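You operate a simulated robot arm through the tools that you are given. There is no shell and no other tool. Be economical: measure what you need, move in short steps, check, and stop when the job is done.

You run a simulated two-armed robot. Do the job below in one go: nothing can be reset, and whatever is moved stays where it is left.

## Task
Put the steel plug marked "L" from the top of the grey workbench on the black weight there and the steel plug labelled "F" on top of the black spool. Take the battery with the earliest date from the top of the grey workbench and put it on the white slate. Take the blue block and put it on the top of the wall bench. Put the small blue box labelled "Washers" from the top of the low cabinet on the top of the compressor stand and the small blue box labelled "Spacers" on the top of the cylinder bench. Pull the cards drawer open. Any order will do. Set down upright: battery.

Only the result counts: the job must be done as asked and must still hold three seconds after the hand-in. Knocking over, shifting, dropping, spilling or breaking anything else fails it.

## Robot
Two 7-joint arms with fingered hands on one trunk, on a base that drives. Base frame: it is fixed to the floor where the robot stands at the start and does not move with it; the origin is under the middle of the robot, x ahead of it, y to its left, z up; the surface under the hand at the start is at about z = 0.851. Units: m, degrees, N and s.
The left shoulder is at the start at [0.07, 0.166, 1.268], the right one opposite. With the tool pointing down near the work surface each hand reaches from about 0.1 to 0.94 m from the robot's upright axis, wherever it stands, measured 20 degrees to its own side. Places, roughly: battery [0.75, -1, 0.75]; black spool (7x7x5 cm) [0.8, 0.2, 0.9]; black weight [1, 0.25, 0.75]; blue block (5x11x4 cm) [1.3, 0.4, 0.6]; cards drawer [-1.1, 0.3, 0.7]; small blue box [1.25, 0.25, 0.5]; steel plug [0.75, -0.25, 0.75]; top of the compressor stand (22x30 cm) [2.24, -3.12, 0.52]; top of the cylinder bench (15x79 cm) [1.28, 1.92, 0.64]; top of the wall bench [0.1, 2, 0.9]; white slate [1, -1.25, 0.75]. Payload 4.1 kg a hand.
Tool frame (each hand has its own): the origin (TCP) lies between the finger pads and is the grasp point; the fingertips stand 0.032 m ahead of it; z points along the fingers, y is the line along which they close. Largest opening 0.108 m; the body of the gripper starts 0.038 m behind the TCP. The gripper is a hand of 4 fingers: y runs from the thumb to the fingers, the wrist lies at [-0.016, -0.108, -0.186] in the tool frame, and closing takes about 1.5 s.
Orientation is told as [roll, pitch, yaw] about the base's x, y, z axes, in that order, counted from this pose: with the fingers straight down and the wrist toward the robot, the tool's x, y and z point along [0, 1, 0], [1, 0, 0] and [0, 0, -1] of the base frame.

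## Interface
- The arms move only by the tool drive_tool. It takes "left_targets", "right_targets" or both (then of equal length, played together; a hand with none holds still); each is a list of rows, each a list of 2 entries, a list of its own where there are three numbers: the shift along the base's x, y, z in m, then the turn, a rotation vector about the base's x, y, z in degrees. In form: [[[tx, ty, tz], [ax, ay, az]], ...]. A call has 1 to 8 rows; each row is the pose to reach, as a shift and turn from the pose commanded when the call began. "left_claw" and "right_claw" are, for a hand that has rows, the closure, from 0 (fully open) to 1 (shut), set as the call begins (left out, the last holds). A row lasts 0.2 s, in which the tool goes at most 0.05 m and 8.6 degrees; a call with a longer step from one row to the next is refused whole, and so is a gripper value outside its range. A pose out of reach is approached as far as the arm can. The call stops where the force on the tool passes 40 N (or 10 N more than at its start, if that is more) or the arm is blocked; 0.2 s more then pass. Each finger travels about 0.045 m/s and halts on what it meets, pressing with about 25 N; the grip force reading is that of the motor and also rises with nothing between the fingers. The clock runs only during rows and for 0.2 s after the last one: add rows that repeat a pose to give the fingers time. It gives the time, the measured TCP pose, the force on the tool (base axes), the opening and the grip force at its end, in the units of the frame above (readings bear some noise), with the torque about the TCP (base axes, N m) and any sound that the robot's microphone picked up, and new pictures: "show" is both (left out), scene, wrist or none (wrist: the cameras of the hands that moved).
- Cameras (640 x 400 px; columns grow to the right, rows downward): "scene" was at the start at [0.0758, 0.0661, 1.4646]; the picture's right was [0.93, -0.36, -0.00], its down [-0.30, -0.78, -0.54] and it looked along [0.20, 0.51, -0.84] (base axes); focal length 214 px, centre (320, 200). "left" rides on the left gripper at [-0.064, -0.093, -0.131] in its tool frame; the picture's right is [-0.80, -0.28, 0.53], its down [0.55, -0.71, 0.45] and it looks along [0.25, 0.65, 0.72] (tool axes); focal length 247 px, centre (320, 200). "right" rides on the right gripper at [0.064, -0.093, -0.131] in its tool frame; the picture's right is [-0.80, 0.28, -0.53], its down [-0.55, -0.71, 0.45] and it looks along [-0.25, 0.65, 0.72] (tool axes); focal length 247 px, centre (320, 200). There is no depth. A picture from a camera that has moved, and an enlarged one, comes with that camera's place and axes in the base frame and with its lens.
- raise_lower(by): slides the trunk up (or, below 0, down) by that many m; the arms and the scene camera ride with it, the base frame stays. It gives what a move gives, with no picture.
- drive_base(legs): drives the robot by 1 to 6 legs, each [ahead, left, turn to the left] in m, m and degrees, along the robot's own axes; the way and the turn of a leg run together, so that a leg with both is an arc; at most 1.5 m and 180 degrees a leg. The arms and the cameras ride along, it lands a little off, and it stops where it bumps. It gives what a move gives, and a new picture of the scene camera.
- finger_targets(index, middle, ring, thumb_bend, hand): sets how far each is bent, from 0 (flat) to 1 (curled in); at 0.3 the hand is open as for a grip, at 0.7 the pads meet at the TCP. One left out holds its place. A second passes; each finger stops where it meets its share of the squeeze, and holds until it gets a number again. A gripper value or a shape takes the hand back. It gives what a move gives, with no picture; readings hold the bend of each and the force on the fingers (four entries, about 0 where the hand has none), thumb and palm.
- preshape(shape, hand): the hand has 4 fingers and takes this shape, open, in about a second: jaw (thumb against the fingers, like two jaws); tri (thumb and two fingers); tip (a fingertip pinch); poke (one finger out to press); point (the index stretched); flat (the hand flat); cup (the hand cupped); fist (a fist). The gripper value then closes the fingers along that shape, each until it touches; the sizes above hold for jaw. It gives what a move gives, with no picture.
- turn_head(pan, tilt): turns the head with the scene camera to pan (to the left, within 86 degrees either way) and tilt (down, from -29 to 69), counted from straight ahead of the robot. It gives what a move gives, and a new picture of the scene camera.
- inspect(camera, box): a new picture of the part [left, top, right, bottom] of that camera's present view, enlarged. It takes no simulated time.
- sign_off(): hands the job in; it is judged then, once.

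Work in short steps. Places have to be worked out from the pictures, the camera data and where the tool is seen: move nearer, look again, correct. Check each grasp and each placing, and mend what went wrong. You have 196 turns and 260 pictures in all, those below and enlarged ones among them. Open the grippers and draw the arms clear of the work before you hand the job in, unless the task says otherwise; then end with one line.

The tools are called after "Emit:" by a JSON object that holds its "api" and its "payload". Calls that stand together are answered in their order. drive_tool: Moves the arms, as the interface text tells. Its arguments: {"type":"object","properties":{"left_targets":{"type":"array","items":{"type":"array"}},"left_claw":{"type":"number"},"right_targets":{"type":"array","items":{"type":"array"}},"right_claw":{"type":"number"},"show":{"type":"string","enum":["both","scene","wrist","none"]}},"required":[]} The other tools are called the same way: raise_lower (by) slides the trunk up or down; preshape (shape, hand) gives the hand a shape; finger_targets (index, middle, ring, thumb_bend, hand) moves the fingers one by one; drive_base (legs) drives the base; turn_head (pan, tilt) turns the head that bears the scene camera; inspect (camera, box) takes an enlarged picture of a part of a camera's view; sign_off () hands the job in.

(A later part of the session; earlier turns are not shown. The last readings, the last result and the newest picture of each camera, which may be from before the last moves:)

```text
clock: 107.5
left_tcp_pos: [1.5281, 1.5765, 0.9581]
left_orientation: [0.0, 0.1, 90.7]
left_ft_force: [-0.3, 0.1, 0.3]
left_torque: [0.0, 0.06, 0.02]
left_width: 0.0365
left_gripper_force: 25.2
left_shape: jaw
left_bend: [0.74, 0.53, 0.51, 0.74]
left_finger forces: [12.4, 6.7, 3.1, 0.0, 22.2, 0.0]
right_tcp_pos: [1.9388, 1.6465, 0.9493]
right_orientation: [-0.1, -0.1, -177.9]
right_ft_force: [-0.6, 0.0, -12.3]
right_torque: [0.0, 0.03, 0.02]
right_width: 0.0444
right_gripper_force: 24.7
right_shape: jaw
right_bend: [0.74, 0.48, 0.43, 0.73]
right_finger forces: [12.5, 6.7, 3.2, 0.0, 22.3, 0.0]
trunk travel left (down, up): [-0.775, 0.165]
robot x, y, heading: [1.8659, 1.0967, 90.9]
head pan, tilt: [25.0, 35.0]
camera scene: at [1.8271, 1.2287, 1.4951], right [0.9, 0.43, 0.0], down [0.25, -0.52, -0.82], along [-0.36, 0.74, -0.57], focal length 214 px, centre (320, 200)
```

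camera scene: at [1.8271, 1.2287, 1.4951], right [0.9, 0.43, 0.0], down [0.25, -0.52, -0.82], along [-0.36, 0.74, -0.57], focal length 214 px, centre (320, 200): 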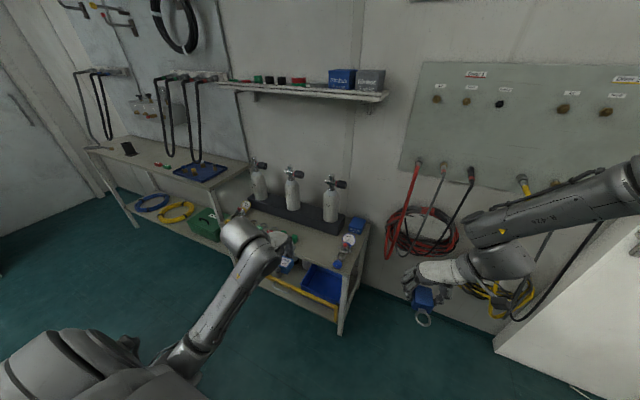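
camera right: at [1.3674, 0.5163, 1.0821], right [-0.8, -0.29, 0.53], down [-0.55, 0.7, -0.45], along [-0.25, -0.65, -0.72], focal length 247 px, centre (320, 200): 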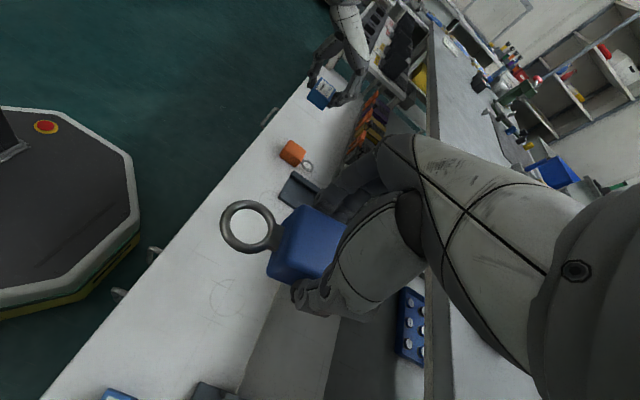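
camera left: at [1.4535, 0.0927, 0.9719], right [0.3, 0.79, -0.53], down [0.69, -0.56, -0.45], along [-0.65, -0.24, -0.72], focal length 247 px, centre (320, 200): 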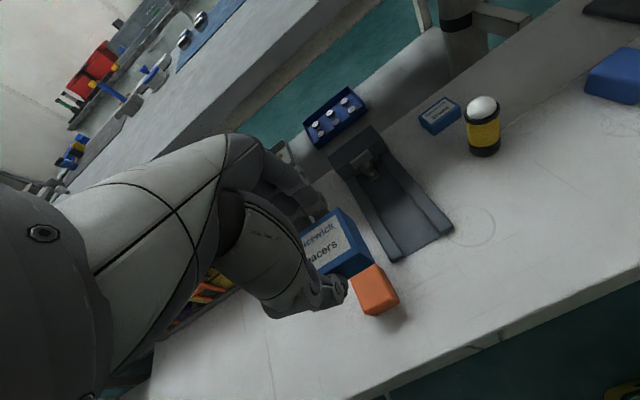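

I strafe left 0.33 to face the cylinder bench and look from both cameras.

Emit:
{"api": "drive_base", "payload": {"legs": [[0, 0.33, 0]]}}

Emit:
{"api": "turn_head", "payload": {"pan": 10, "tilt": 50}}

Emit:
{"api": "inspect", "payload": {"camera": "left", "box": [0, 0, 640, 400]}}

```text
clock: 109.7
left_tcp_pos: [1.1981, 1.5702, 0.9587]
left_orientation: [0.0, 0.0, 90.8]
left_ft_force: [-0.8, 0.6, -0.1]
left_torque: [0.03, -0.02, 0.02]
left_width: 0.0363
left_gripper_force: 25.0
left_shape: jaw
left_bend: [0.74, 0.53, 0.51, 0.74]
left_finger forces: [12.5, 6.7, 3.1, 0.0, 22.3, 0.1]
right_tcp_pos: [1.6068, 1.641, 0.9491]
right_orientation: [-0.1, -0.1, -177.8]
right_ft_force: [-0.2, 0.3, -13.5]
right_torque: [0.0, -0.01, 0.02]
right_width: 0.0444
right_gripper_force: 25.0
right_shape: jaw
right_bend: [0.74, 0.48, 0.43, 0.73]
right_finger forces: [12.5, 6.6, 3.2, 0.1, 22.4, 0.0]
trunk travel left (down, up): [-0.775, 0.165]
robot x, y, heading: [1.533, 1.0954, 91.1]
head pan, tilt: [25.0, 35.0]
camera scene: at [1.4962, 1.2237, 1.4952], right [0.9, 0.44, 0.0], down [0.25, -0.52, -0.82], along [-0.36, 0.74, -0.57], focal length 214 px, centre (320, 200)
```

scene: 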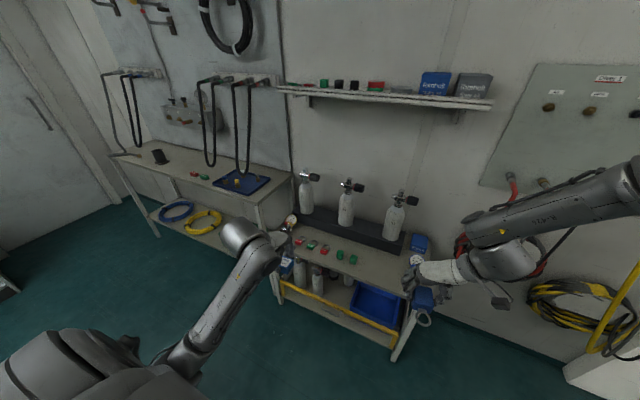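

```text
clock: 110.5
left_tcp_pos: [1.1949, 1.5706, 0.9577]
left_orientation: [0.0, 0.1, 90.9]
left_ft_force: [-0.4, 0.4, -1.5]
left_torque: [0.01, -0.03, 0.01]
left_width: 0.0367
left_gripper_force: 25.9
left_shape: jaw
left_bend: [0.74, 0.53, 0.51, 0.74]
left_finger forces: [12.4, 6.6, 3.2, 0.1, 22.1, 0.0]
right_tcp_pos: [1.6064, 1.6429, 0.9499]
right_orientation: [0.0, 0.0, -177.9]
right_ft_force: [0.1, -0.1, -12.8]
right_torque: [-0.06, 0.01, -0.02]
right_width: 0.0444
right_gripper_force: 24.9
right_shape: jaw
right_bend: [0.74, 0.48, 0.43, 0.73]
right_finger forces: [12.6, 6.6, 3.1, 0.0, 22.5, 0.0]
trunk travel left (down, up): [-0.775, 0.165]
robot x, y, heading: [1.5348, 1.0917, 90.7]
head pan, tilt: [10.0, 50.0]
camera scene: at [1.5192, 1.22, 1.4735], right [0.98, 0.19, 0.0], down [0.15, -0.75, -0.64], along [-0.12, 0.63, -0.77], focal length 214 px, centre (320, 200)
```

scene: 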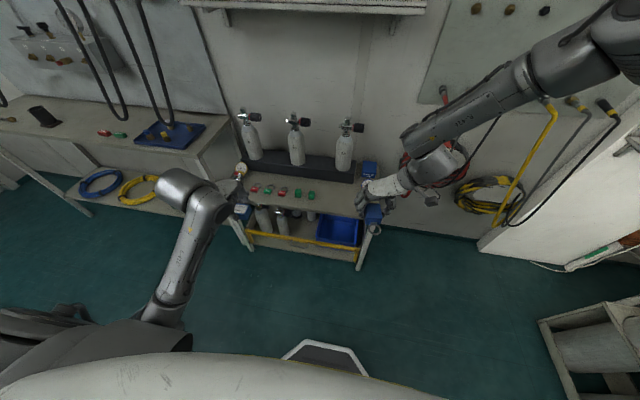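

```text
1.00 times, centred on (320, 200) of left (not enlarged: the box is as wide or as high as the picture)
camera zoom: at [1.2623, 1.4789, 1.0895], right [0.8, -0.27, -0.53], down [-0.54, -0.71, -0.45], along [-0.26, 0.64, -0.72], focal length 247 px, centre (320, 200)
```

zoom: 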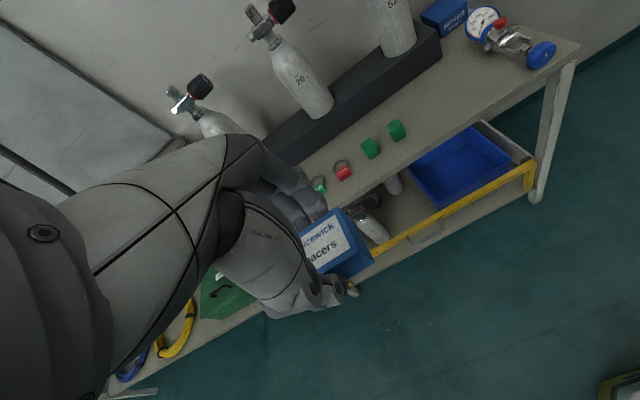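

The bench's free strip between green caps and the gauge is at x≈1.38–1.57, y≈1.83–2.0. I reposition the base (right 0.15, ahead 0.12) to reach (1.475,1.915).

Emit:
{"api": "drive_base", "payload": {"legs": [[0.12, -0.15, 0]]}}

Emit:
{"api": "inspect", "payload": {"camera": "left", "box": [0, 0, 640, 400]}}

```text
clock: 112.1
left_tcp_pos: [1.3438, 1.6917, 0.9592]
left_orientation: [-0.1, 0.1, 90.9]
left_ft_force: [-0.1, 0.3, -0.1]
left_torque: [0.02, 0.0, 0.01]
left_width: 0.0366
left_gripper_force: 24.4
left_shape: jaw
left_bend: [0.74, 0.53, 0.51, 0.74]
left_finger forces: [12.5, 6.8, 3.1, 0.1, 22.4, 0.0]
right_tcp_pos: [1.7535, 1.7618, 0.9512]
right_orientation: [-0.1, 0.0, -177.7]
right_ft_force: [0.1, 0.6, -12.4]
right_torque: [-0.02, 0.03, 0.01]
right_width: 0.0445
right_gripper_force: 25.1
right_shape: jaw
right_bend: [0.74, 0.48, 0.43, 0.73]
right_finger forces: [12.7, 6.6, 3.2, 0.1, 22.3, 0.0]
trunk travel left (down, up): [-0.775, 0.165]
robot x, y, heading: [1.6826, 1.2133, 91.0]
head pan, tilt: [10.0, 50.0]
camera scene: at [1.6672, 1.3402, 1.4735], right [0.98, 0.19, 0.0], down [0.15, -0.75, -0.64], along [-0.12, 0.63, -0.77], focal length 214 px, centre (320, 200)
```

scene: 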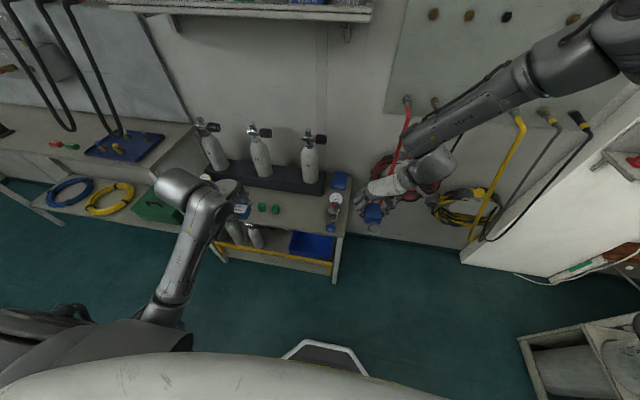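

```text
1.00 times, centred on (320, 200) of left (not enlarged: the box is as wide or as high as the picture)
camera zoom: at [1.4104, 1.5995, 1.0896], right [0.8, -0.27, -0.53], down [-0.54, -0.71, -0.45], along [-0.26, 0.64, -0.72], focal length 247 px, centre (320, 200)
```

zoom: 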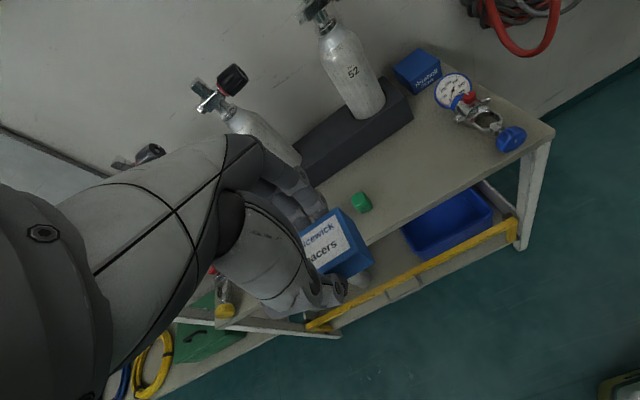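

Target (1.475,1.92). Move there, lowering to z≈0.75.

Emit:
{"api": "drive_tool", "payload": {"left_targets": [[[0.02, 0.035, -0.02], [0, 0, 0]], [[0.04, 0.07, -0.04], [0, 0, 0]], [[0.06, 0.105, -0.06], [0, 0, 0]], [[0.08, 0.14, -0.08], [0, 0, 0]], [[0.1, 0.175, -0.1], [0, 0, 0]], [[0.12, 0.21, -0.12], [0, 0, 0]], [[0.131, 0.228, -0.16], [0, 0, 0]], [[0.131, 0.228, -0.2], [0, 0, 0]]], "show": "wrist"}}

```text
clock: 113.9
left_tcp_pos: [1.4754, 1.9201, 0.755]
left_orientation: [0.0, 0.0, 91.0]
left_ft_force: [0.3, 0.4, -1.2]
left_torque: [0.02, -0.02, -0.04]
left_width: 0.0367
left_gripper_force: 24.9
left_shape: jaw
left_bend: [0.74, 0.53, 0.51, 0.74]
left_finger forces: [12.4, 6.7, 3.2, 0.0, 22.4, 0.0]
right_tcp_pos: [1.7546, 1.7625, 0.9502]
right_orientation: [0.0, -0.1, -177.8]
right_ft_force: [-0.2, 0.3, -12.8]
right_torque: [0.0, 0.01, 0.05]
right_width: 0.0442
right_gripper_force: 24.8
right_shape: jaw
right_bend: [0.74, 0.48, 0.43, 0.73]
right_finger forces: [12.6, 6.6, 3.2, 0.0, 22.5, 0.0]
trunk travel left (down, up): [-0.775, 0.165]
robot x, y, heading: [1.6815, 1.2111, 91.1]
head pan, tilt: [10.0, 50.0]
camera left: at [1.5428, 1.8292, 0.8867], right [0.8, -0.27, -0.53], down [-0.54, -0.71, -0.45], along [-0.26, 0.64, -0.72], focal length 247 px, centre (320, 200)
```

left: 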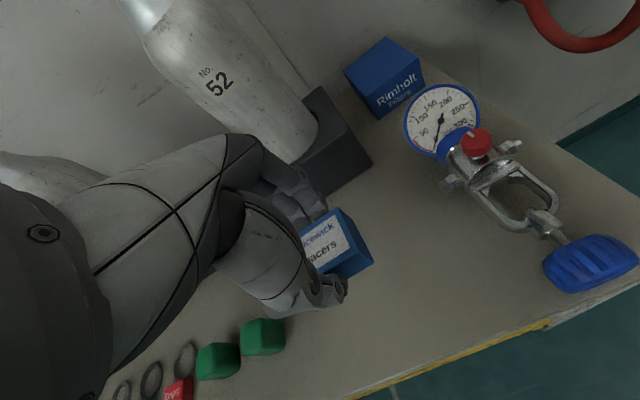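

Clear area below. Descend gently.

Emit:
{"api": "drive_tool", "payload": {"left_targets": [[[0, 0, -0.03], [0, 0, 0]], [[0, 0, -0.05], [0, 0, 0]], [[0, 0, -0.056], [0, 0, 0]], [[0, 0, -0.062], [0, 0, 0]]], "show": "none"}}

Emit:
{"api": "inspect", "payload": {"camera": "left", "box": [240, 170, 440, 320]}}

```text
clock: 114.9
left_tcp_pos: [1.4755, 1.9191, 0.6967]
left_orientation: [0.0, 0.1, 91.0]
left_ft_force: [-0.2, 0.2, -0.8]
left_torque: [0.0, 0.04, 0.0]
left_width: 0.0364
left_gripper_force: 24.3
left_shape: jaw
left_bend: [0.74, 0.53, 0.51, 0.74]
left_finger forces: [12.5, 6.7, 3.0, 0.0, 22.2, 0.1]
right_tcp_pos: [1.7548, 1.7631, 0.9506]
right_orientation: [0.0, 0.0, -177.8]
right_ft_force: [-0.7, -0.3, -13.7]
right_torque: [-0.03, 0.04, 0.02]
right_width: 0.0446
right_gripper_force: 25.4
right_shape: jaw
right_bend: [0.74, 0.48, 0.43, 0.73]
right_finger forces: [12.6, 6.6, 3.3, 0.1, 22.4, 0.0]
trunk travel left (down, up): [-0.775, 0.165]
robot x, y, heading: [1.6831, 1.2137, 91.0]
head pan, tilt: [10.0, 50.0]
```

```text
2.67 times, centred on (340, 245) of left
camera zoom: at [1.5427, 1.8282, 0.8269], right [0.8, -0.27, -0.53], down [-0.54, -0.72, -0.45], along [-0.26, 0.64, -0.72], focal length 659 px, centre (267, 80)
```

zoom: 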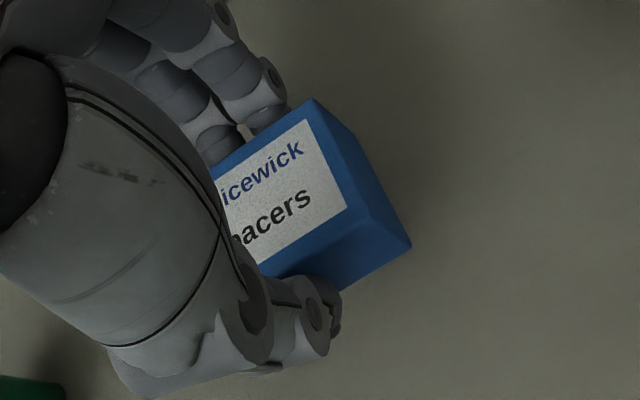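

Emit:
{"api": "drive_tool", "payload": {"left_targets": [[[0, 0, -0.003], [0, 0, 0]], [[0, 0, -0.006], [0, 0, 0]], [[0, 0, -0.009], [0, 0, 0]], [[0, 0, -0.012], [0, 0, 0]]], "show": "none"}}

```text
clock: 115.9
left_tcp_pos: [1.4743, 1.92, 0.6829]
left_orientation: [0.0, 0.1, 90.9]
left_ft_force: [-0.2, -0.8, -0.1]
left_torque: [0.01, -0.06, 0.01]
left_width: 0.0364
left_gripper_force: 25.2
left_shape: jaw
left_bend: [0.74, 0.53, 0.51, 0.74]
left_finger forces: [12.4, 6.7, 3.1, 0.0, 22.2, 0.0]
right_tcp_pos: [1.7535, 1.7626, 0.9497]
right_orientation: [0.0, -0.1, -177.7]
right_ft_force: [-0.3, 0.2, -13.1]
right_torque: [-0.02, 0.03, -0.03]
right_width: 0.0447
right_gripper_force: 24.9
right_shape: jaw
right_bend: [0.74, 0.48, 0.43, 0.73]
right_finger forces: [12.7, 6.6, 3.2, 0.1, 22.4, 0.0]
trunk travel left (down, up): [-0.775, 0.165]
robot x, y, heading: [1.685, 1.2176, 90.6]
head pan, tilt: [10.0, 50.0]
```

No contact yet at 0.683; continue in small steps.

Emit:
{"api": "drive_tool", "payload": {"left_targets": [[[0, 0, -0.002], [0, 0, 0]], [[0, 0, -0.004], [0, 0, 0]], [[0, 0, -0.006], [0, 0, 0]]], "show": "none"}}

```text
clock: 116.7
left_tcp_pos: [1.4751, 1.9186, 0.6799]
left_orientation: [0.2, 0.0, 90.9]
left_ft_force: [-0.3, 0.9, 2.5]
left_torque: [0.05, 0.04, 0.01]
left_width: 0.0364
left_gripper_force: 24.5
left_shape: jaw
left_bend: [0.74, 0.53, 0.51, 0.74]
left_finger forces: [13.0, 7.0, 3.3, 0.0, 23.2, 0.1]
right_tcp_pos: [1.7552, 1.7626, 0.9504]
right_orientation: [-0.1, -0.1, -177.8]
right_ft_force: [-0.2, -0.7, -12.3]
right_torque: [0.0, -0.04, -0.03]
right_width: 0.0446
right_gripper_force: 25.0
right_shape: jaw
right_bend: [0.74, 0.48, 0.43, 0.73]
right_finger forces: [12.8, 6.5, 3.2, 0.0, 22.4, 0.1]
trunk travel left (down, up): [-0.775, 0.165]
robot x, y, heading: [1.6841, 1.2116, 90.9]
head pan, tilt: [10.0, 50.0]
```

Light contact (2.5 N). Open to about half.

Emit:
{"api": "drive_tool", "payload": {"left_targets": [[[0, 0, 0], [0, 0, 0]], [[0, 0, 0], [0, 0, 0]], [[0, 0, 0], [0, 0, 0]], [[0, 0, 0], [0, 0, 0]], [[0, 0, 0], [0, 0, 0]]], "left_claw": 0.3, "show": "wrist"}}

```text
clock: 117.9
left_tcp_pos: [1.4756, 1.9189, 0.6791]
left_orientation: [0.0, 0.1, 90.9]
left_ft_force: [0.0, 0.4, 1.2]
left_torque: [0.01, 0.0, -0.03]
left_width: 0.0752
left_gripper_force: 0.1
left_shape: jaw
left_bend: [0.27, 0.38, 0.35, 0.61]
left_finger forces: [0.0, 0.1, 0.0, 0.0, 0.0, 0.1]
right_tcp_pos: [1.7553, 1.7632, 0.9494]
right_orientation: [0.0, 0.0, -177.8]
right_ft_force: [-0.4, 0.2, -12.9]
right_torque: [0.0, 0.01, 0.0]
right_width: 0.0446
right_gripper_force: 25.2
right_shape: jaw
right_bend: [0.74, 0.48, 0.43, 0.73]
right_finger forces: [12.7, 6.7, 3.2, 0.1, 22.4, 0.0]
trunk travel left (down, up): [-0.775, 0.165]
robot x, y, heading: [1.6808, 1.2132, 90.7]
head pan, tilt: [10.0, 50.0]
camera left: at [1.542, 1.8271, 0.809], right [0.8, -0.27, -0.53], down [-0.54, -0.71, -0.45], along [-0.26, 0.64, -0.72], focal length 247 px, centre (320, 200)
```

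left: 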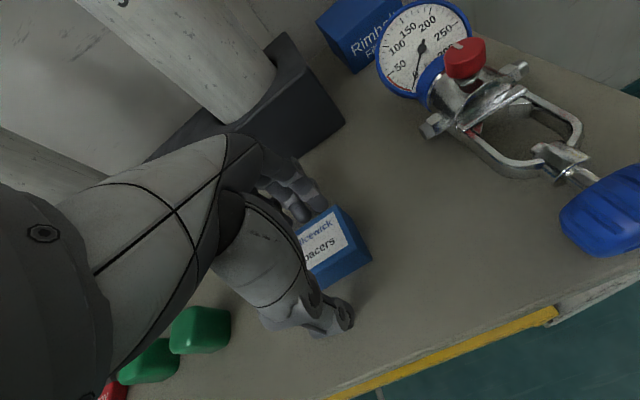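

Released. Lift up and draw back.

Emit:
{"api": "drive_tool", "payload": {"left_targets": [[[0, 0, 0.02], [0, 0, 0]], [[0, 0, 0.06], [0, 0, 0]], [[0, 0, 0.1], [0, 0, 0]], [[0, -0.01, 0.145], [0, 0, 0]], [[-0.02, -0.04, 0.18], [0, 0, 0]], [[-0.05, -0.075, 0.2], [0, 0, 0]], [[-0.08, -0.11, 0.21], [0, 0, 0]], [[-0.11, -0.145, 0.22], [0, 0, 0]]], "left_claw": 0.15, "show": "wrist"}}

```text
refused: row 5 steps farther than a row can; nothing moved
```

Emit:
{"api": "drive_tool", "payload": {"left_targets": [[[0, 0, 0.02], [0, 0, 0]], [[0, 0, 0.06], [0, 0, 0]], [[0, 0, 0.1], [0, 0, 0]], [[0, -0.01, 0.145], [0, 0, 0]], [[-0.015, -0.035, 0.175], [0, 0, 0]], [[-0.04, -0.065, 0.2], [0, 0, 0]], [[-0.065, -0.1, 0.215], [0, 0, 0]], [[-0.09, -0.135, 0.225], [0, 0, 0]]], "left_claw": 0.15, "show": "wrist"}}

```text
clock: 119.7
left_tcp_pos: [1.3845, 1.7828, 0.9027]
left_orientation: [0.0, 0.2, 91.0]
left_ft_force: [0.1, -0.4, -1.0]
left_torque: [0.02, -0.01, -0.01]
left_width: 0.0916
left_gripper_force: 0.2
left_shape: jaw
left_bend: [0.26, 0.33, 0.31, 0.49]
left_finger forces: [0.0, 0.1, 0.0, 0.0, 0.0, 0.0]
right_tcp_pos: [1.7533, 1.7613, 0.9511]
right_orientation: [-0.1, 0.0, -177.7]
right_ft_force: [-0.6, 0.2, -12.5]
right_torque: [0.01, -0.03, 0.02]
right_width: 0.0446
right_gripper_force: 24.6
right_shape: jaw
right_bend: [0.74, 0.48, 0.43, 0.73]
right_finger forces: [12.7, 6.6, 3.2, 0.0, 22.3, 0.0]
trunk travel left (down, up): [-0.775, 0.165]
robot x, y, heading: [1.6835, 1.2147, 91.1]
head pan, tilt: [10.0, 50.0]
camera left: at [1.4501, 1.6904, 1.0336], right [0.8, -0.27, -0.53], down [-0.54, -0.71, -0.45], along [-0.26, 0.64, -0.72], focal length 247 px, centre (320, 200)
```

left: 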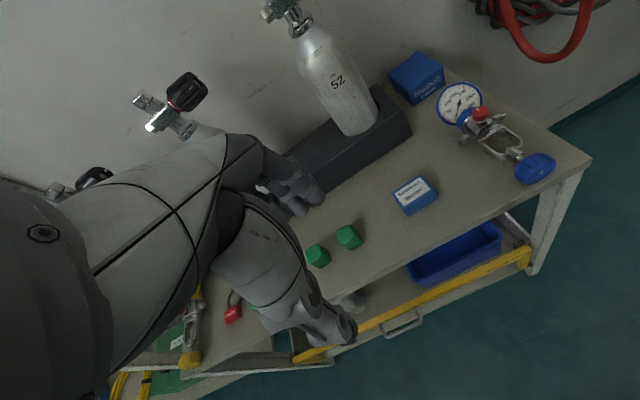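

Spacers sits well on the cylinder bench. Now I pull both hands back and up, then back off and strafe left to the wall bench.

Emit:
{"api": "drive_tool", "payload": {"left_targets": [[[0, -0.03, 0.03], [0, 0, 0]], [[0, -0.06, 0.06], [0, 0, 0]], [[0, -0.09, 0.09], [0, 0, 0]], [[0, -0.12, 0.12], [0, 0, 0]], [[0, -0.15, 0.15], [0, 0, 0]], [[0, -0.18, 0.18], [0, 0, 0]]], "right_targets": [[[0, -0.01, 0.03], [0, 0, 0]], [[0, -0.03, 0.06], [0, 0, 0]], [[0, -0.05, 0.09], [0, 0, 0]], [[0, -0.07, 0.12], [0, 0, 0]], [[0, -0.09, 0.14], [0, 0, 0]], [[0, -0.11, 0.16], [0, 0, 0]]], "show": "none"}}

Emit:
{"api": "drive_base", "payload": {"legs": [[-0.1, 0, 0], [0, 1.3, 0]]}}

```text
clock: 121.1
left_tcp_pos: [1.3623, 1.6972, 1.0473]
left_orientation: [-0.2, 0.1, 90.8]
left_ft_force: [0.3, -0.6, -0.5]
left_torque: [-0.01, -0.04, 0.01]
left_width: 0.0917
left_gripper_force: 0.0
left_shape: jaw
left_bend: [0.26, 0.33, 0.31, 0.49]
left_finger forces: [0.0, 0.1, 0.1, 0.0, 0.0, 0.0]
left hand out of reach, approached as far as the arm can: row 4, 5, 6
right_tcp_pos: [1.7533, 1.6499, 1.1103]
right_orientation: [-0.1, 0.1, -177.7]
right_ft_force: [-0.8, -0.3, -11.5]
right_torque: [0.0, 0.01, 0.0]
right_width: 0.0445
right_gripper_force: 24.8
right_shape: jaw
right_bend: [0.74, 0.48, 0.44, 0.73]
right_finger forces: [12.8, 6.9, 3.2, 0.0, 22.6, 0.0]
trunk travel left (down, up): [-0.775, 0.165]
robot x, y, heading: [1.6809, 1.209, 91.0]
head pan, tilt: [10.0, 50.0]
```

```text
clock: 128.3
left_tcp_pos: [0.0717, 1.5967, 1.0456]
left_orientation: [0.1, 0.1, 89.7]
left_ft_force: [0.3, -0.1, -0.5]
left_torque: [0.03, 0.0, -0.02]
left_width: 0.0915
left_gripper_force: 0.1
left_shape: jaw
left_bend: [0.26, 0.33, 0.31, 0.49]
left_finger forces: [0.0, 0.1, 0.0, 0.0, 0.0, 0.0]
right_tcp_pos: [0.4619, 1.5431, 1.1092]
right_orientation: [0.0, 0.0, -178.9]
right_ft_force: [-1.0, -0.7, -12.7]
right_torque: [0.0, -0.01, 0.0]
right_width: 0.0442
right_gripper_force: 25.4
right_shape: jaw
right_bend: [0.74, 0.48, 0.44, 0.73]
right_finger forces: [12.8, 6.7, 3.2, 0.0, 22.8, 0.1]
trunk travel left (down, up): [-0.775, 0.165]
robot x, y, heading: [0.3813, 1.1041, 89.8]
head pan, tilt: [10.0, 50.0]
camera scene: at [0.3697, 1.2331, 1.4735], right [0.99, 0.17, 0.0], down [0.13, -0.76, -0.64], along [-0.11, 0.63, -0.77], focal length 214 px, centre (320, 200)
```

scene: 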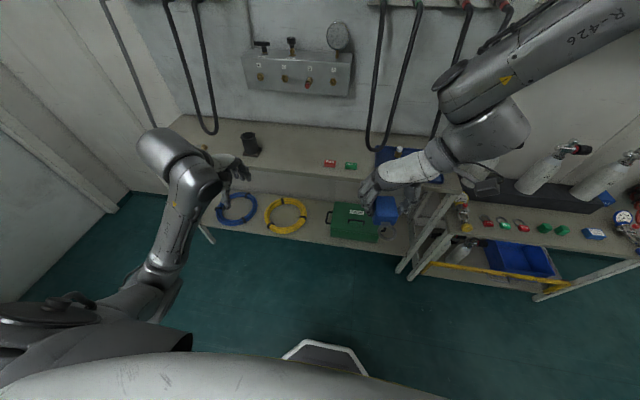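

Free spot on the wall bench at x≈0.12 between cup and red item. I drive left 0.4 and ahead 0.22 and look again.

Emit:
{"api": "drive_base", "payload": {"legs": [[0, 0.4, 0], [0.22, 0, 0]]}}

Emit:
{"api": "inspect", "payload": {"camera": "right", "box": [0, 0, 640, 400]}}

```text
clock: 132.1
left_tcp_pos: [-0.3251, 1.8183, 1.0466]
left_orientation: [0.1, 0.1, 89.6]
left_ft_force: [0.1, 0.0, 0.2]
left_torque: [0.02, 0.0, -0.01]
left_width: 0.0918
left_gripper_force: 0.1
left_shape: jaw
left_bend: [0.26, 0.33, 0.31, 0.49]
left_finger forces: [0.0, 0.0, 0.0, 0.1, 0.0, 0.0]
right_tcp_pos: [0.0655, 1.7617, 1.1091]
right_orientation: [0.0, 0.1, -179.0]
right_ft_force: [-0.4, -0.5, -12.4]
right_torque: [0.01, 0.01, 0.02]
right_width: 0.045
right_gripper_force: 25.1
right_shape: jaw
right_bend: [0.74, 0.48, 0.44, 0.73]
right_finger forces: [12.9, 6.7, 3.2, 0.0, 22.7, 0.0]
trunk travel left (down, up): [-0.775, 0.165]
robot x, y, heading: [-0.019, 1.3224, 89.8]
head pan, tilt: [10.0, 50.0]
camera scene: at [-0.0284, 1.4527, 1.4736], right [0.99, 0.17, 0.0], down [0.13, -0.76, -0.64], along [-0.11, 0.63, -0.77], focal length 214 px, centre (320, 200)
```

scene: 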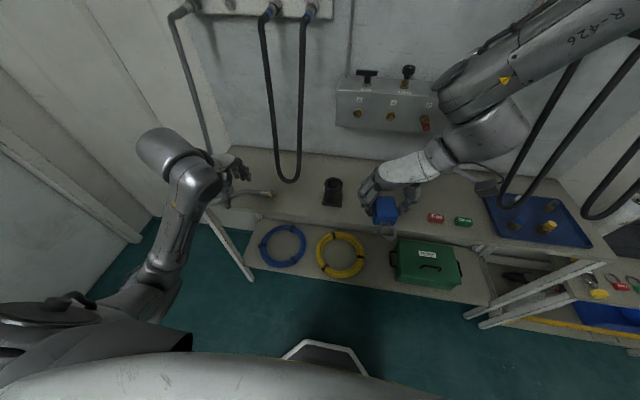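

```text
1.00 times, centred on (320, 200) of right (not enlarged: the box is as wide or as high as the picture)
camera zoom: at [0.1586, 1.6994, 1.2412], right [-0.3, 0.79, 0.53], down [0.7, 0.56, -0.45], along [-0.65, 0.24, -0.72], focal length 247 px, centre (320, 200)
```

zoom: 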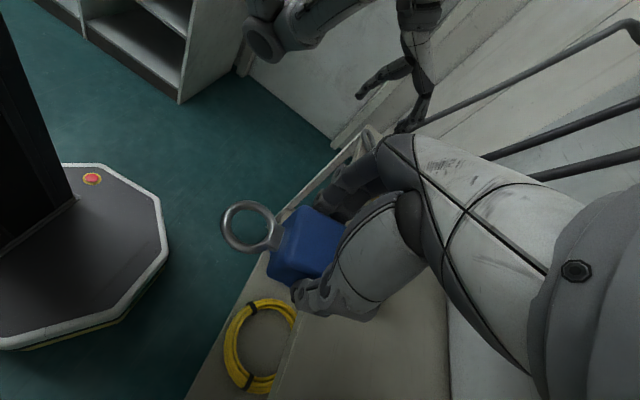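

Spot chosen: TCP at (0.11,1.94). Bench front at y≈1.82, valve box above the back wall; I move in at z≈1.0.

Emit:
{"api": "drive_tool", "payload": {"right_targets": [[[0.01, 0.04, -0.01], [0, 0, 0]], [[0.02, 0.08, -0.03], [0, 0, 0]], [[0.03, 0.12, -0.05], [0, 0, 0]], [[0.04, 0.155, -0.08], [0, 0, 0]], [[0.045, 0.178, -0.11], [0, 0, 0]]], "show": "both"}}

```text
clock: 133.3
left_tcp_pos: [-0.325, 1.8208, 1.0461]
left_orientation: [-0.1, 0.3, 89.6]
left_ft_force: [0.5, -0.3, 0.0]
left_torque: [0.0, -0.01, -0.01]
left_width: 0.0916
left_gripper_force: 0.0
left_shape: jaw
left_bend: [0.26, 0.33, 0.31, 0.49]
left_finger forces: [0.0, 0.1, 0.1, 0.0, 0.0, 0.1]
right_tcp_pos: [0.1129, 1.9437, 0.9984]
right_orientation: [0.1, -0.1, -179.0]
right_ft_force: [0.6, 0.7, -13.9]
right_torque: [-0.04, -0.01, -0.02]
right_width: 0.0443
right_gripper_force: 25.2
right_shape: jaw
right_bend: [0.74, 0.48, 0.44, 0.73]
right_finger forces: [12.8, 6.6, 3.2, 0.0, 22.6, 0.0]
trunk travel left (down, up): [-0.775, 0.165]
robot x, y, heading: [-0.0152, 1.3256, 89.6]
head pan, tilt: [10.0, 50.0]
camera scene: at [-0.0276, 1.4569, 1.4732], right [0.99, 0.17, 0.0], down [0.13, -0.76, -0.64], along [-0.11, 0.63, -0.77], focal length 214 px, centre (320, 200)
camera right: at [0.2067, 1.8808, 1.1295], right [-0.3, 0.79, 0.53], down [0.7, 0.56, -0.45], along [-0.65, 0.24, -0.72], focal length 247 px, centre (320, 200)
```

scene: 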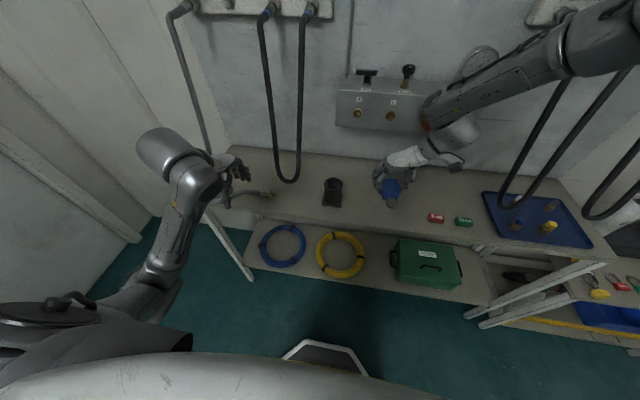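
right: 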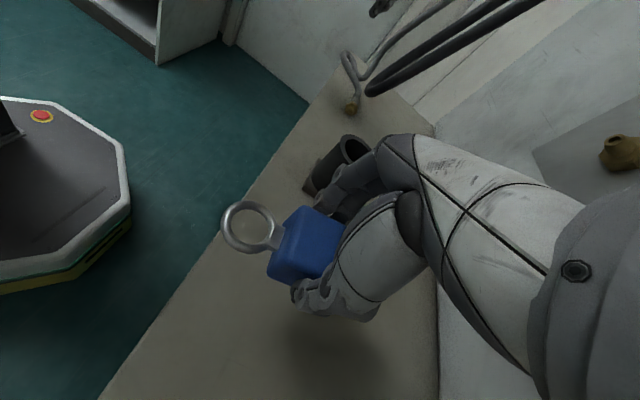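

Position is fine. Lower toward contact near z≈0.948.

Emit:
{"api": "drive_tool", "payload": {"right_targets": [[[0, 0.005, -0.025], [0, 0, 0]], [[0, 0.005, -0.04], [0, 0, 0]], [[0, 0.005, -0.044], [0, 0, 0]], [[0, 0.005, -0.047], [0, 0, 0]], [[0, 0.005, -0.05], [0, 0, 0]]], "show": "none"}}

```text
clock: 134.5
left_tcp_pos: [-0.3255, 1.8188, 1.0463]
left_orientation: [0.0, 0.1, 89.6]
left_ft_force: [0.5, 0.4, 0.6]
left_torque: [0.01, -0.03, -0.02]
left_width: 0.0918
left_gripper_force: 0.0
left_shape: jaw
left_bend: [0.26, 0.33, 0.31, 0.49]
left_finger forces: [0.1, 0.1, 0.0, 0.0, 0.0, 0.0]
right_tcp_pos: [0.1106, 1.9449, 0.9497]
right_orientation: [0.0, 0.0, -179.0]
right_ft_force: [0.9, 0.4, -12.9]
right_torque: [-0.02, -0.03, 0.01]
right_width: 0.0444
right_gripper_force: 25.1
right_shape: jaw
right_bend: [0.74, 0.48, 0.44, 0.73]
right_finger forces: [12.8, 6.6, 3.2, 0.1, 22.6, 0.0]
trunk travel left (down, up): [-0.775, 0.165]
robot x, y, heading: [-0.015, 1.3246, 89.6]
head pan, tilt: [10.0, 50.0]
```

Emit:
{"api": "drive_tool", "payload": {"right_targets": [[[0, 0, -0.003], [0, 0, 0]], [[0, 0, -0.006], [0, 0, 0]], [[0, 0, -0.009], [0, 0, 0]], [[0, 0, -0.012], [0, 0, 0]]], "show": "none"}}

Emit:
{"api": "inspect", "payload": {"camera": "right", "box": [160, 120, 420, 330]}}

```text
clock: 135.5
left_tcp_pos: [-0.3241, 1.8187, 1.0451]
left_orientation: [-0.1, 0.1, 89.5]
left_ft_force: [0.6, -0.9, -0.7]
left_torque: [0.03, 0.01, -0.01]
left_width: 0.0919
left_gripper_force: 0.0
left_shape: jaw
left_bend: [0.26, 0.33, 0.31, 0.49]
left_finger forces: [0.0, 0.2, 0.0, 0.0, 0.0, 0.0]
right_tcp_pos: [0.111, 1.9477, 0.9374]
right_orientation: [0.0, 0.0, -179.0]
right_ft_force: [-0.4, -0.3, -12.2]
right_torque: [0.0, 0.02, 0.02]
right_width: 0.0442
right_gripper_force: 25.2
right_shape: jaw
right_bend: [0.74, 0.48, 0.44, 0.73]
right_finger forces: [12.9, 6.6, 3.1, 0.1, 22.7, 0.1]
trunk travel left (down, up): [-0.775, 0.165]
robot x, y, heading: [-0.0131, 1.3238, 89.7]
head pan, tilt: [10.0, 50.0]
```

```text
1.90 times, centred on (290, 225) of right
camera zoom: at [0.2044, 1.8839, 1.0681], right [-0.3, 0.79, 0.53], down [0.7, 0.56, -0.45], along [-0.65, 0.24, -0.72], focal length 470 px, centre (377, 152)
```

zoom: 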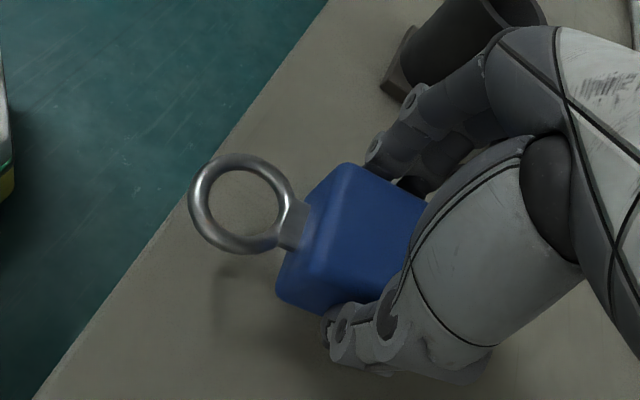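

Still in the air (bench lower than assumed). Shift 20 mm deeper and go on lowering.

Emit:
{"api": "drive_tool", "payload": {"right_targets": [[[0, 0.02, 0], [0, 0, 0]], [[0, 0.02, -0.006], [0, 0, 0]], [[0, 0.02, -0.012], [0, 0, 0]], [[0, 0.02, -0.018], [0, 0, 0]], [[0, 0.02, -0.024], [0, 0, 0]], [[0, 0.02, -0.03], [0, 0, 0]]], "show": "none"}}

Emit:
{"api": "inspect", "payload": {"camera": "right", "box": [160, 120, 420, 330]}}

```text
clock: 136.9
left_tcp_pos: [-0.3252, 1.8193, 1.0462]
left_orientation: [0.0, 0.1, 89.6]
left_ft_force: [0.2, -0.6, 0.5]
left_torque: [-0.02, 0.0, 0.01]
left_width: 0.0919
left_gripper_force: 0.1
left_shape: jaw
left_bend: [0.26, 0.33, 0.31, 0.49]
left_finger forces: [0.1, 0.1, 0.0, 0.1, 0.0, 0.0]
right_tcp_pos: [0.1098, 1.9651, 0.9073]
right_orientation: [0.1, 0.0, -179.0]
right_ft_force: [-0.2, 0.0, -13.1]
right_torque: [0.02, 0.03, 0.01]
right_width: 0.0441
right_gripper_force: 25.1
right_shape: jaw
right_bend: [0.74, 0.48, 0.44, 0.73]
right_finger forces: [12.9, 6.7, 3.2, 0.1, 22.6, 0.0]
trunk travel left (down, up): [-0.775, 0.165]
robot x, y, heading: [-0.0174, 1.3246, 89.8]
head pan, tilt: [10.0, 50.0]
```

```text
1.90 times, centred on (290, 225) of right
camera zoom: at [0.2041, 1.9031, 1.0377], right [-0.3, 0.79, 0.53], down [0.7, 0.56, -0.45], along [-0.65, 0.24, -0.72], focal length 470 px, centre (377, 152)
```

zoom: 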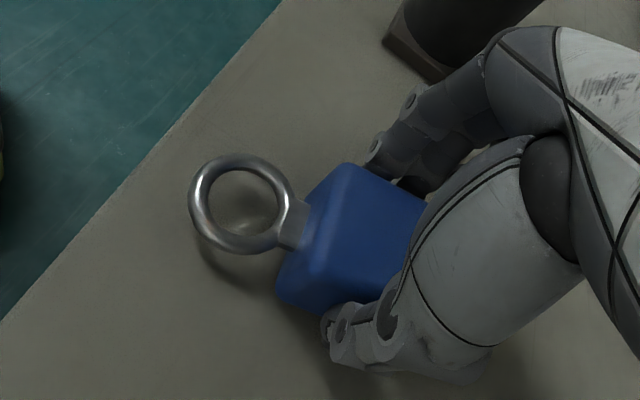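

Close to the surface now (shadow converging). Fine steps until contact.

Emit:
{"api": "drive_tool", "payload": {"right_targets": [[[0, 0, -0.003], [0, 0, 0]], [[0, 0, -0.006], [0, 0, 0]], [[0, 0, -0.009], [0, 0, 0]]], "show": "none"}}

```text
clock: 137.7
left_tcp_pos: [-0.3257, 1.8151, 1.0474]
left_orientation: [0.0, 0.0, 89.6]
left_ft_force: [-0.4, 0.2, -0.2]
left_torque: [-0.03, -0.01, 0.0]
left_width: 0.0917
left_gripper_force: 0.0
left_shape: jaw
left_bend: [0.26, 0.33, 0.31, 0.49]
left_finger forces: [0.0, 0.1, 0.1, 0.0, 0.0, 0.0]
right_tcp_pos: [0.11, 1.964, 0.9019]
right_orientation: [-0.4, -0.1, -179.1]
right_ft_force: [4.3, 4.6, 17.1]
right_torque: [0.12, -0.13, 0.03]
right_width: 0.0455
right_gripper_force: 25.1
right_shape: jaw
right_bend: [0.74, 0.48, 0.44, 0.73]
right_finger forces: [13.4, 6.7, 3.1, 0.1, 27.2, 0.0]
trunk travel left (down, up): [-0.775, 0.165]
robot x, y, heading: [-0.0159, 1.3253, 89.7]
head pan, tilt: [10.0, 50.0]
```

Contact. Ease up 2 mm and open.

Emit:
{"api": "drive_tool", "payload": {"right_targets": [[[0, 0, 0.003], [0, 0, 0]], [[0, 0, 0.003], [0, 0, 0]], [[0, 0, 0.003], [0, 0, 0]], [[0, 0, 0.003], [0, 0, 0]], [[0, 0, 0.003], [0, 0, 0]], [[0, 0, 0.003], [0, 0, 0]]], "right_claw": 0.15, "show": "wrist"}}

```text
clock: 139.1
left_tcp_pos: [-0.3247, 1.8176, 1.0473]
left_orientation: [-0.1, 0.1, 89.6]
left_ft_force: [0.2, -1.5, -0.1]
left_torque: [0.02, -0.02, 0.03]
left_width: 0.0916
left_gripper_force: 0.2
left_shape: jaw
left_bend: [0.26, 0.33, 0.31, 0.49]
left_finger forces: [0.0, 0.0, 0.0, 0.1, 0.0, 0.0]
right_tcp_pos: [0.1101, 1.9645, 0.9016]
right_orientation: [-0.1, 0.0, -179.0]
right_ft_force: [1.0, -0.1, 0.6]
right_torque: [0.01, 0.02, 0.01]
right_width: 0.0916
right_gripper_force: 0.1
right_shape: jaw
right_bend: [0.26, 0.33, 0.31, 0.49]
right_finger forces: [0.1, 0.0, 0.0, 0.0, 0.0, 0.0]
trunk travel left (down, up): [-0.775, 0.165]
robot x, y, heading: [-0.0149, 1.3273, 89.7]
head pan, tilt: [10.0, 50.0]
camera right: at [0.2032, 1.9016, 1.0328], right [-0.3, 0.79, 0.53], down [0.7, 0.56, -0.45], along [-0.65, 0.24, -0.72], focal length 247 px, centre (320, 200)
```

right: 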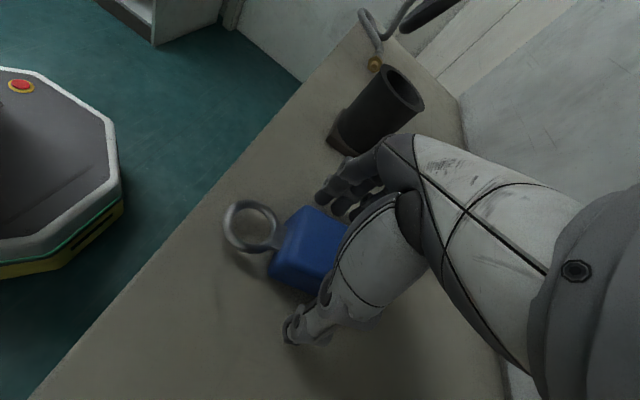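

Block is released on the wall bench. Lift 7 cm, then back away with the hand turning back later.

Emit:
{"api": "drive_tool", "payload": {"right_targets": [[[0, 0, 0.03], [0, 0, 0]], [[0, 0, 0.07], [0, 0, 0]], [[0, -0.03, 0.1], [0, 0, 0]], [[0, -0.07, 0.12], [0, 0, 0]], [[0, -0.11, 0.14], [0, 0, 0]], [[0, -0.15, 0.16], [0, 0, 0]], [[0, -0.19, 0.18], [0, 0, 0]], [[0, -0.23, 0.2], [0, 0, 0]]], "show": "wrist"}}

Emit:
{"api": "inspect", "payload": {"camera": "scene", "box": [180, 120, 500, 320]}}

```text
clock: 140.9
left_tcp_pos: [-0.3247, 1.8153, 1.0484]
left_orientation: [-0.1, -0.1, 89.6]
left_ft_force: [-0.3, -0.2, 0.6]
left_torque: [0.06, 0.01, -0.03]
left_width: 0.0917
left_gripper_force: 0.0
left_shape: jaw
left_bend: [0.26, 0.33, 0.31, 0.49]
left_finger forces: [0.1, 0.0, 0.0, 0.0, 0.0, 0.0]
right_tcp_pos: [0.11, 1.7351, 1.1041]
right_orientation: [-0.2, 0.1, -179.0]
right_ft_force: [-1.0, 0.4, -0.2]
right_torque: [-0.01, -0.01, -0.01]
right_width: 0.0917
right_gripper_force: 0.0
right_shape: jaw
right_bend: [0.26, 0.33, 0.31, 0.49]
right_finger forces: [0.0, 0.0, 0.0, 0.0, 0.0, 0.0]
trunk travel left (down, up): [-0.775, 0.165]
robot x, y, heading: [-0.0174, 1.3245, 89.7]
head pan, tilt: [10.0, 50.0]
camera right: at [0.203, 1.6719, 1.2342], right [-0.3, 0.79, 0.53], down [0.7, 0.56, -0.45], along [-0.65, 0.24, -0.72], focal length 247 px, centre (320, 200)
```

right: 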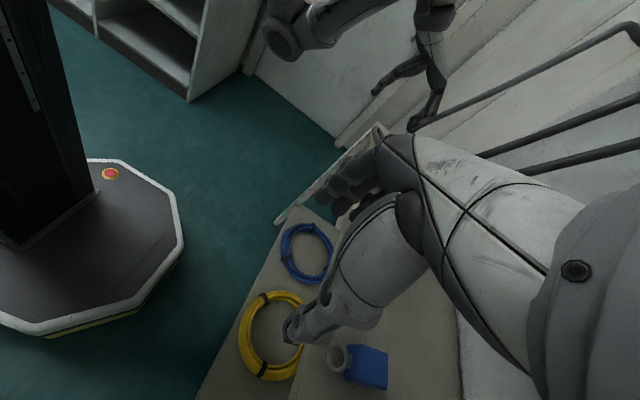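

```text
2.00 times, centred on (340, 220) of scene
camera zoom: at [-0.0285, 1.4498, 1.4738], right [0.99, 0.17, 0.0], down [0.13, -0.75, -0.64], along [-0.11, 0.63, -0.77], focal length 429 px, centre (280, 160)
```

zoom: 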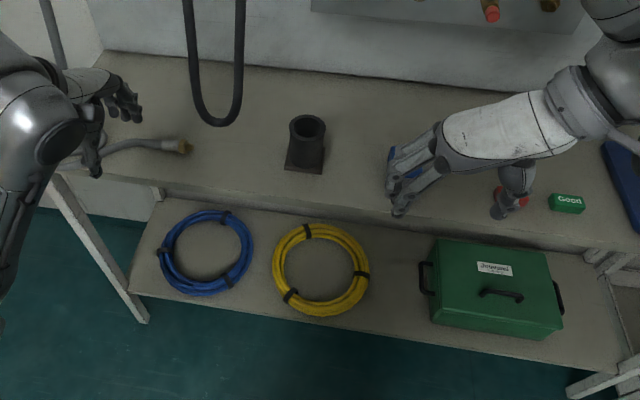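

Block fine. Now the drawer: back off 0.4 and turn left to face -x, then look.

Emit:
{"api": "drive_base", "payload": {"legs": [[-0.45, 0, 0], [0, 0, 90]]}}

Emit:
{"api": "turn_head", "payload": {"pan": 20, "tilt": 35}}

```text
clock: 147.4
left_tcp_pos: [-0.5131, 0.5707, 1.0479]
left_orientation: [0.1, 0.0, 178.8]
left_ft_force: [0.1, -0.5, -0.1]
left_torque: [0.02, -0.01, -0.02]
left_width: 0.0917
left_gripper_force: 0.0
left_shape: jaw
left_bend: [0.26, 0.33, 0.31, 0.49]
left_finger forces: [0.1, 0.1, 0.0, 0.0, 0.0, 0.0]
right_tcp_pos: [-0.428, 1.0054, 1.102]
right_orientation: [0.0, 0.0, -89.7]
right_ft_force: [-0.2, -0.3, 0.5]
right_torque: [0.02, -0.03, 0.03]
right_width: 0.0914
right_gripper_force: 0.1
right_shape: jaw
right_bend: [0.26, 0.33, 0.31, 0.49]
right_finger forces: [0.1, 0.0, 0.0, 0.0, 0.1, 0.0]
trunk travel left (down, up): [-0.775, 0.165]
robot x, y, heading: [-0.018, 0.8734, 178.8]
head pan, tilt: [10.0, 50.0]
camera scene: at [-0.1433, 0.8636, 1.4736], right [-0.15, 0.99, 0.0], down [0.76, 0.12, -0.64], along [-0.64, -0.1, -0.77], focal length 214 px, centre (320, 200)
```

scene: 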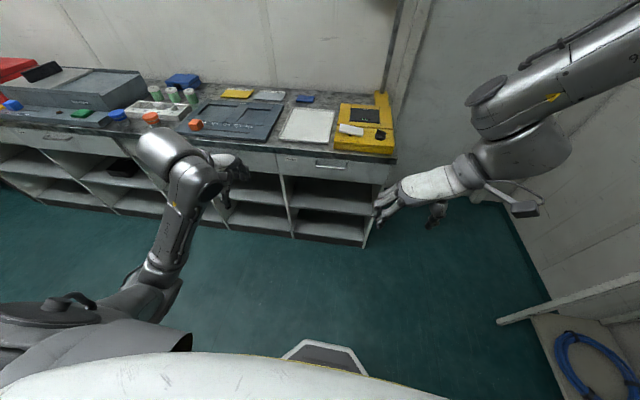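

```text
clock: 148.2
left_tcp_pos: [-0.5129, 0.5705, 1.0464]
left_orientation: [0.0, 0.1, 178.8]
left_ft_force: [0.4, 0.4, -0.2]
left_torque: [-0.02, -0.01, -0.02]
left_width: 0.0917
left_gripper_force: 0.1
left_shape: jaw
left_bend: [0.26, 0.33, 0.31, 0.49]
left_finger forces: [0.0, 0.0, 0.1, 0.1, 0.0, 0.0]
right_tcp_pos: [-0.4268, 1.0055, 1.1019]
right_orientation: [0.0, 0.0, -89.8]
right_ft_force: [-0.5, 0.0, -1.1]
right_torque: [-0.01, 0.02, 0.0]
right_width: 0.0915
right_gripper_force: 0.1
right_shape: jaw
right_bend: [0.26, 0.33, 0.31, 0.49]
right_finger forces: [0.0, 0.1, 0.0, 0.0, 0.0, 0.1]
trunk travel left (down, up): [-0.775, 0.165]
robot x, y, heading: [-0.0185, 0.8735, 178.8]
head pan, tilt: [20.0, 35.0]
camera scene: at [-0.1505, 0.8469, 1.4953], right [-0.32, 0.95, 0.0], down [0.54, 0.19, -0.82], along [-0.77, -0.26, -0.57], focal length 214 px, centre (320, 200)
```

scene: 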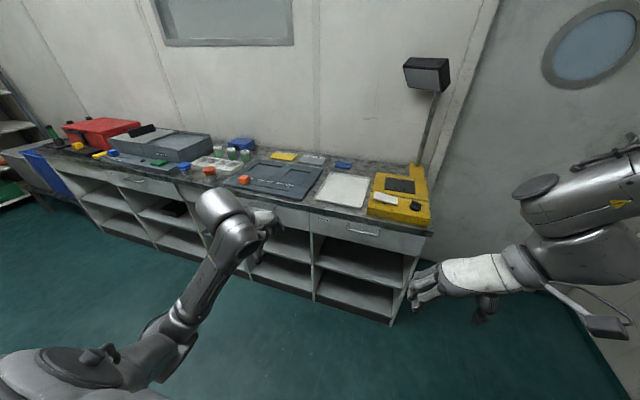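

I see drawers in the side bench; enlarge to read their labels.

Emit:
{"api": "inspect", "payload": {"camera": "scene", "box": [270, 190, 440, 260]}}

Emit:
{"api": "inspect", "payload": {"camera": "scene", "box": [60, 140, 230, 220]}}

```text
3.76 times, centred on (355, 225) of scene
camera zoom: at [-0.1505, 0.8469, 1.4953], right [-0.32, 0.95, 0.0], down [0.54, 0.19, -0.82], along [-0.77, -0.26, -0.57], focal length 807 px, centre (188, 106)
```

zoom: 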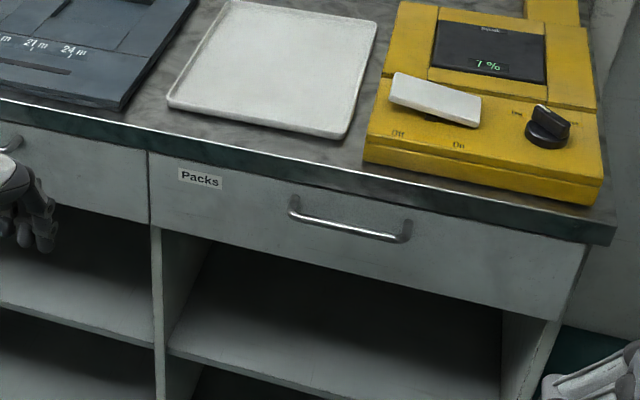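

```text
3.76 times, centred on (145, 180) of scene
camera zoom: at [-0.1505, 0.8469, 1.4953], right [-0.32, 0.95, 0.0], down [0.54, 0.19, -0.82], along [-0.77, -0.26, -0.57], focal length 807 px, centre (979, 275)
```

zoom: 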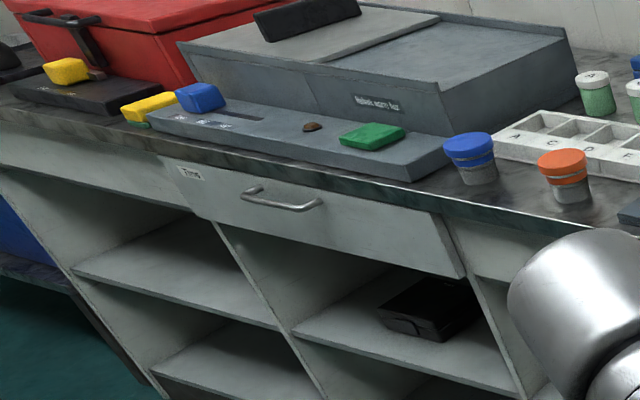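

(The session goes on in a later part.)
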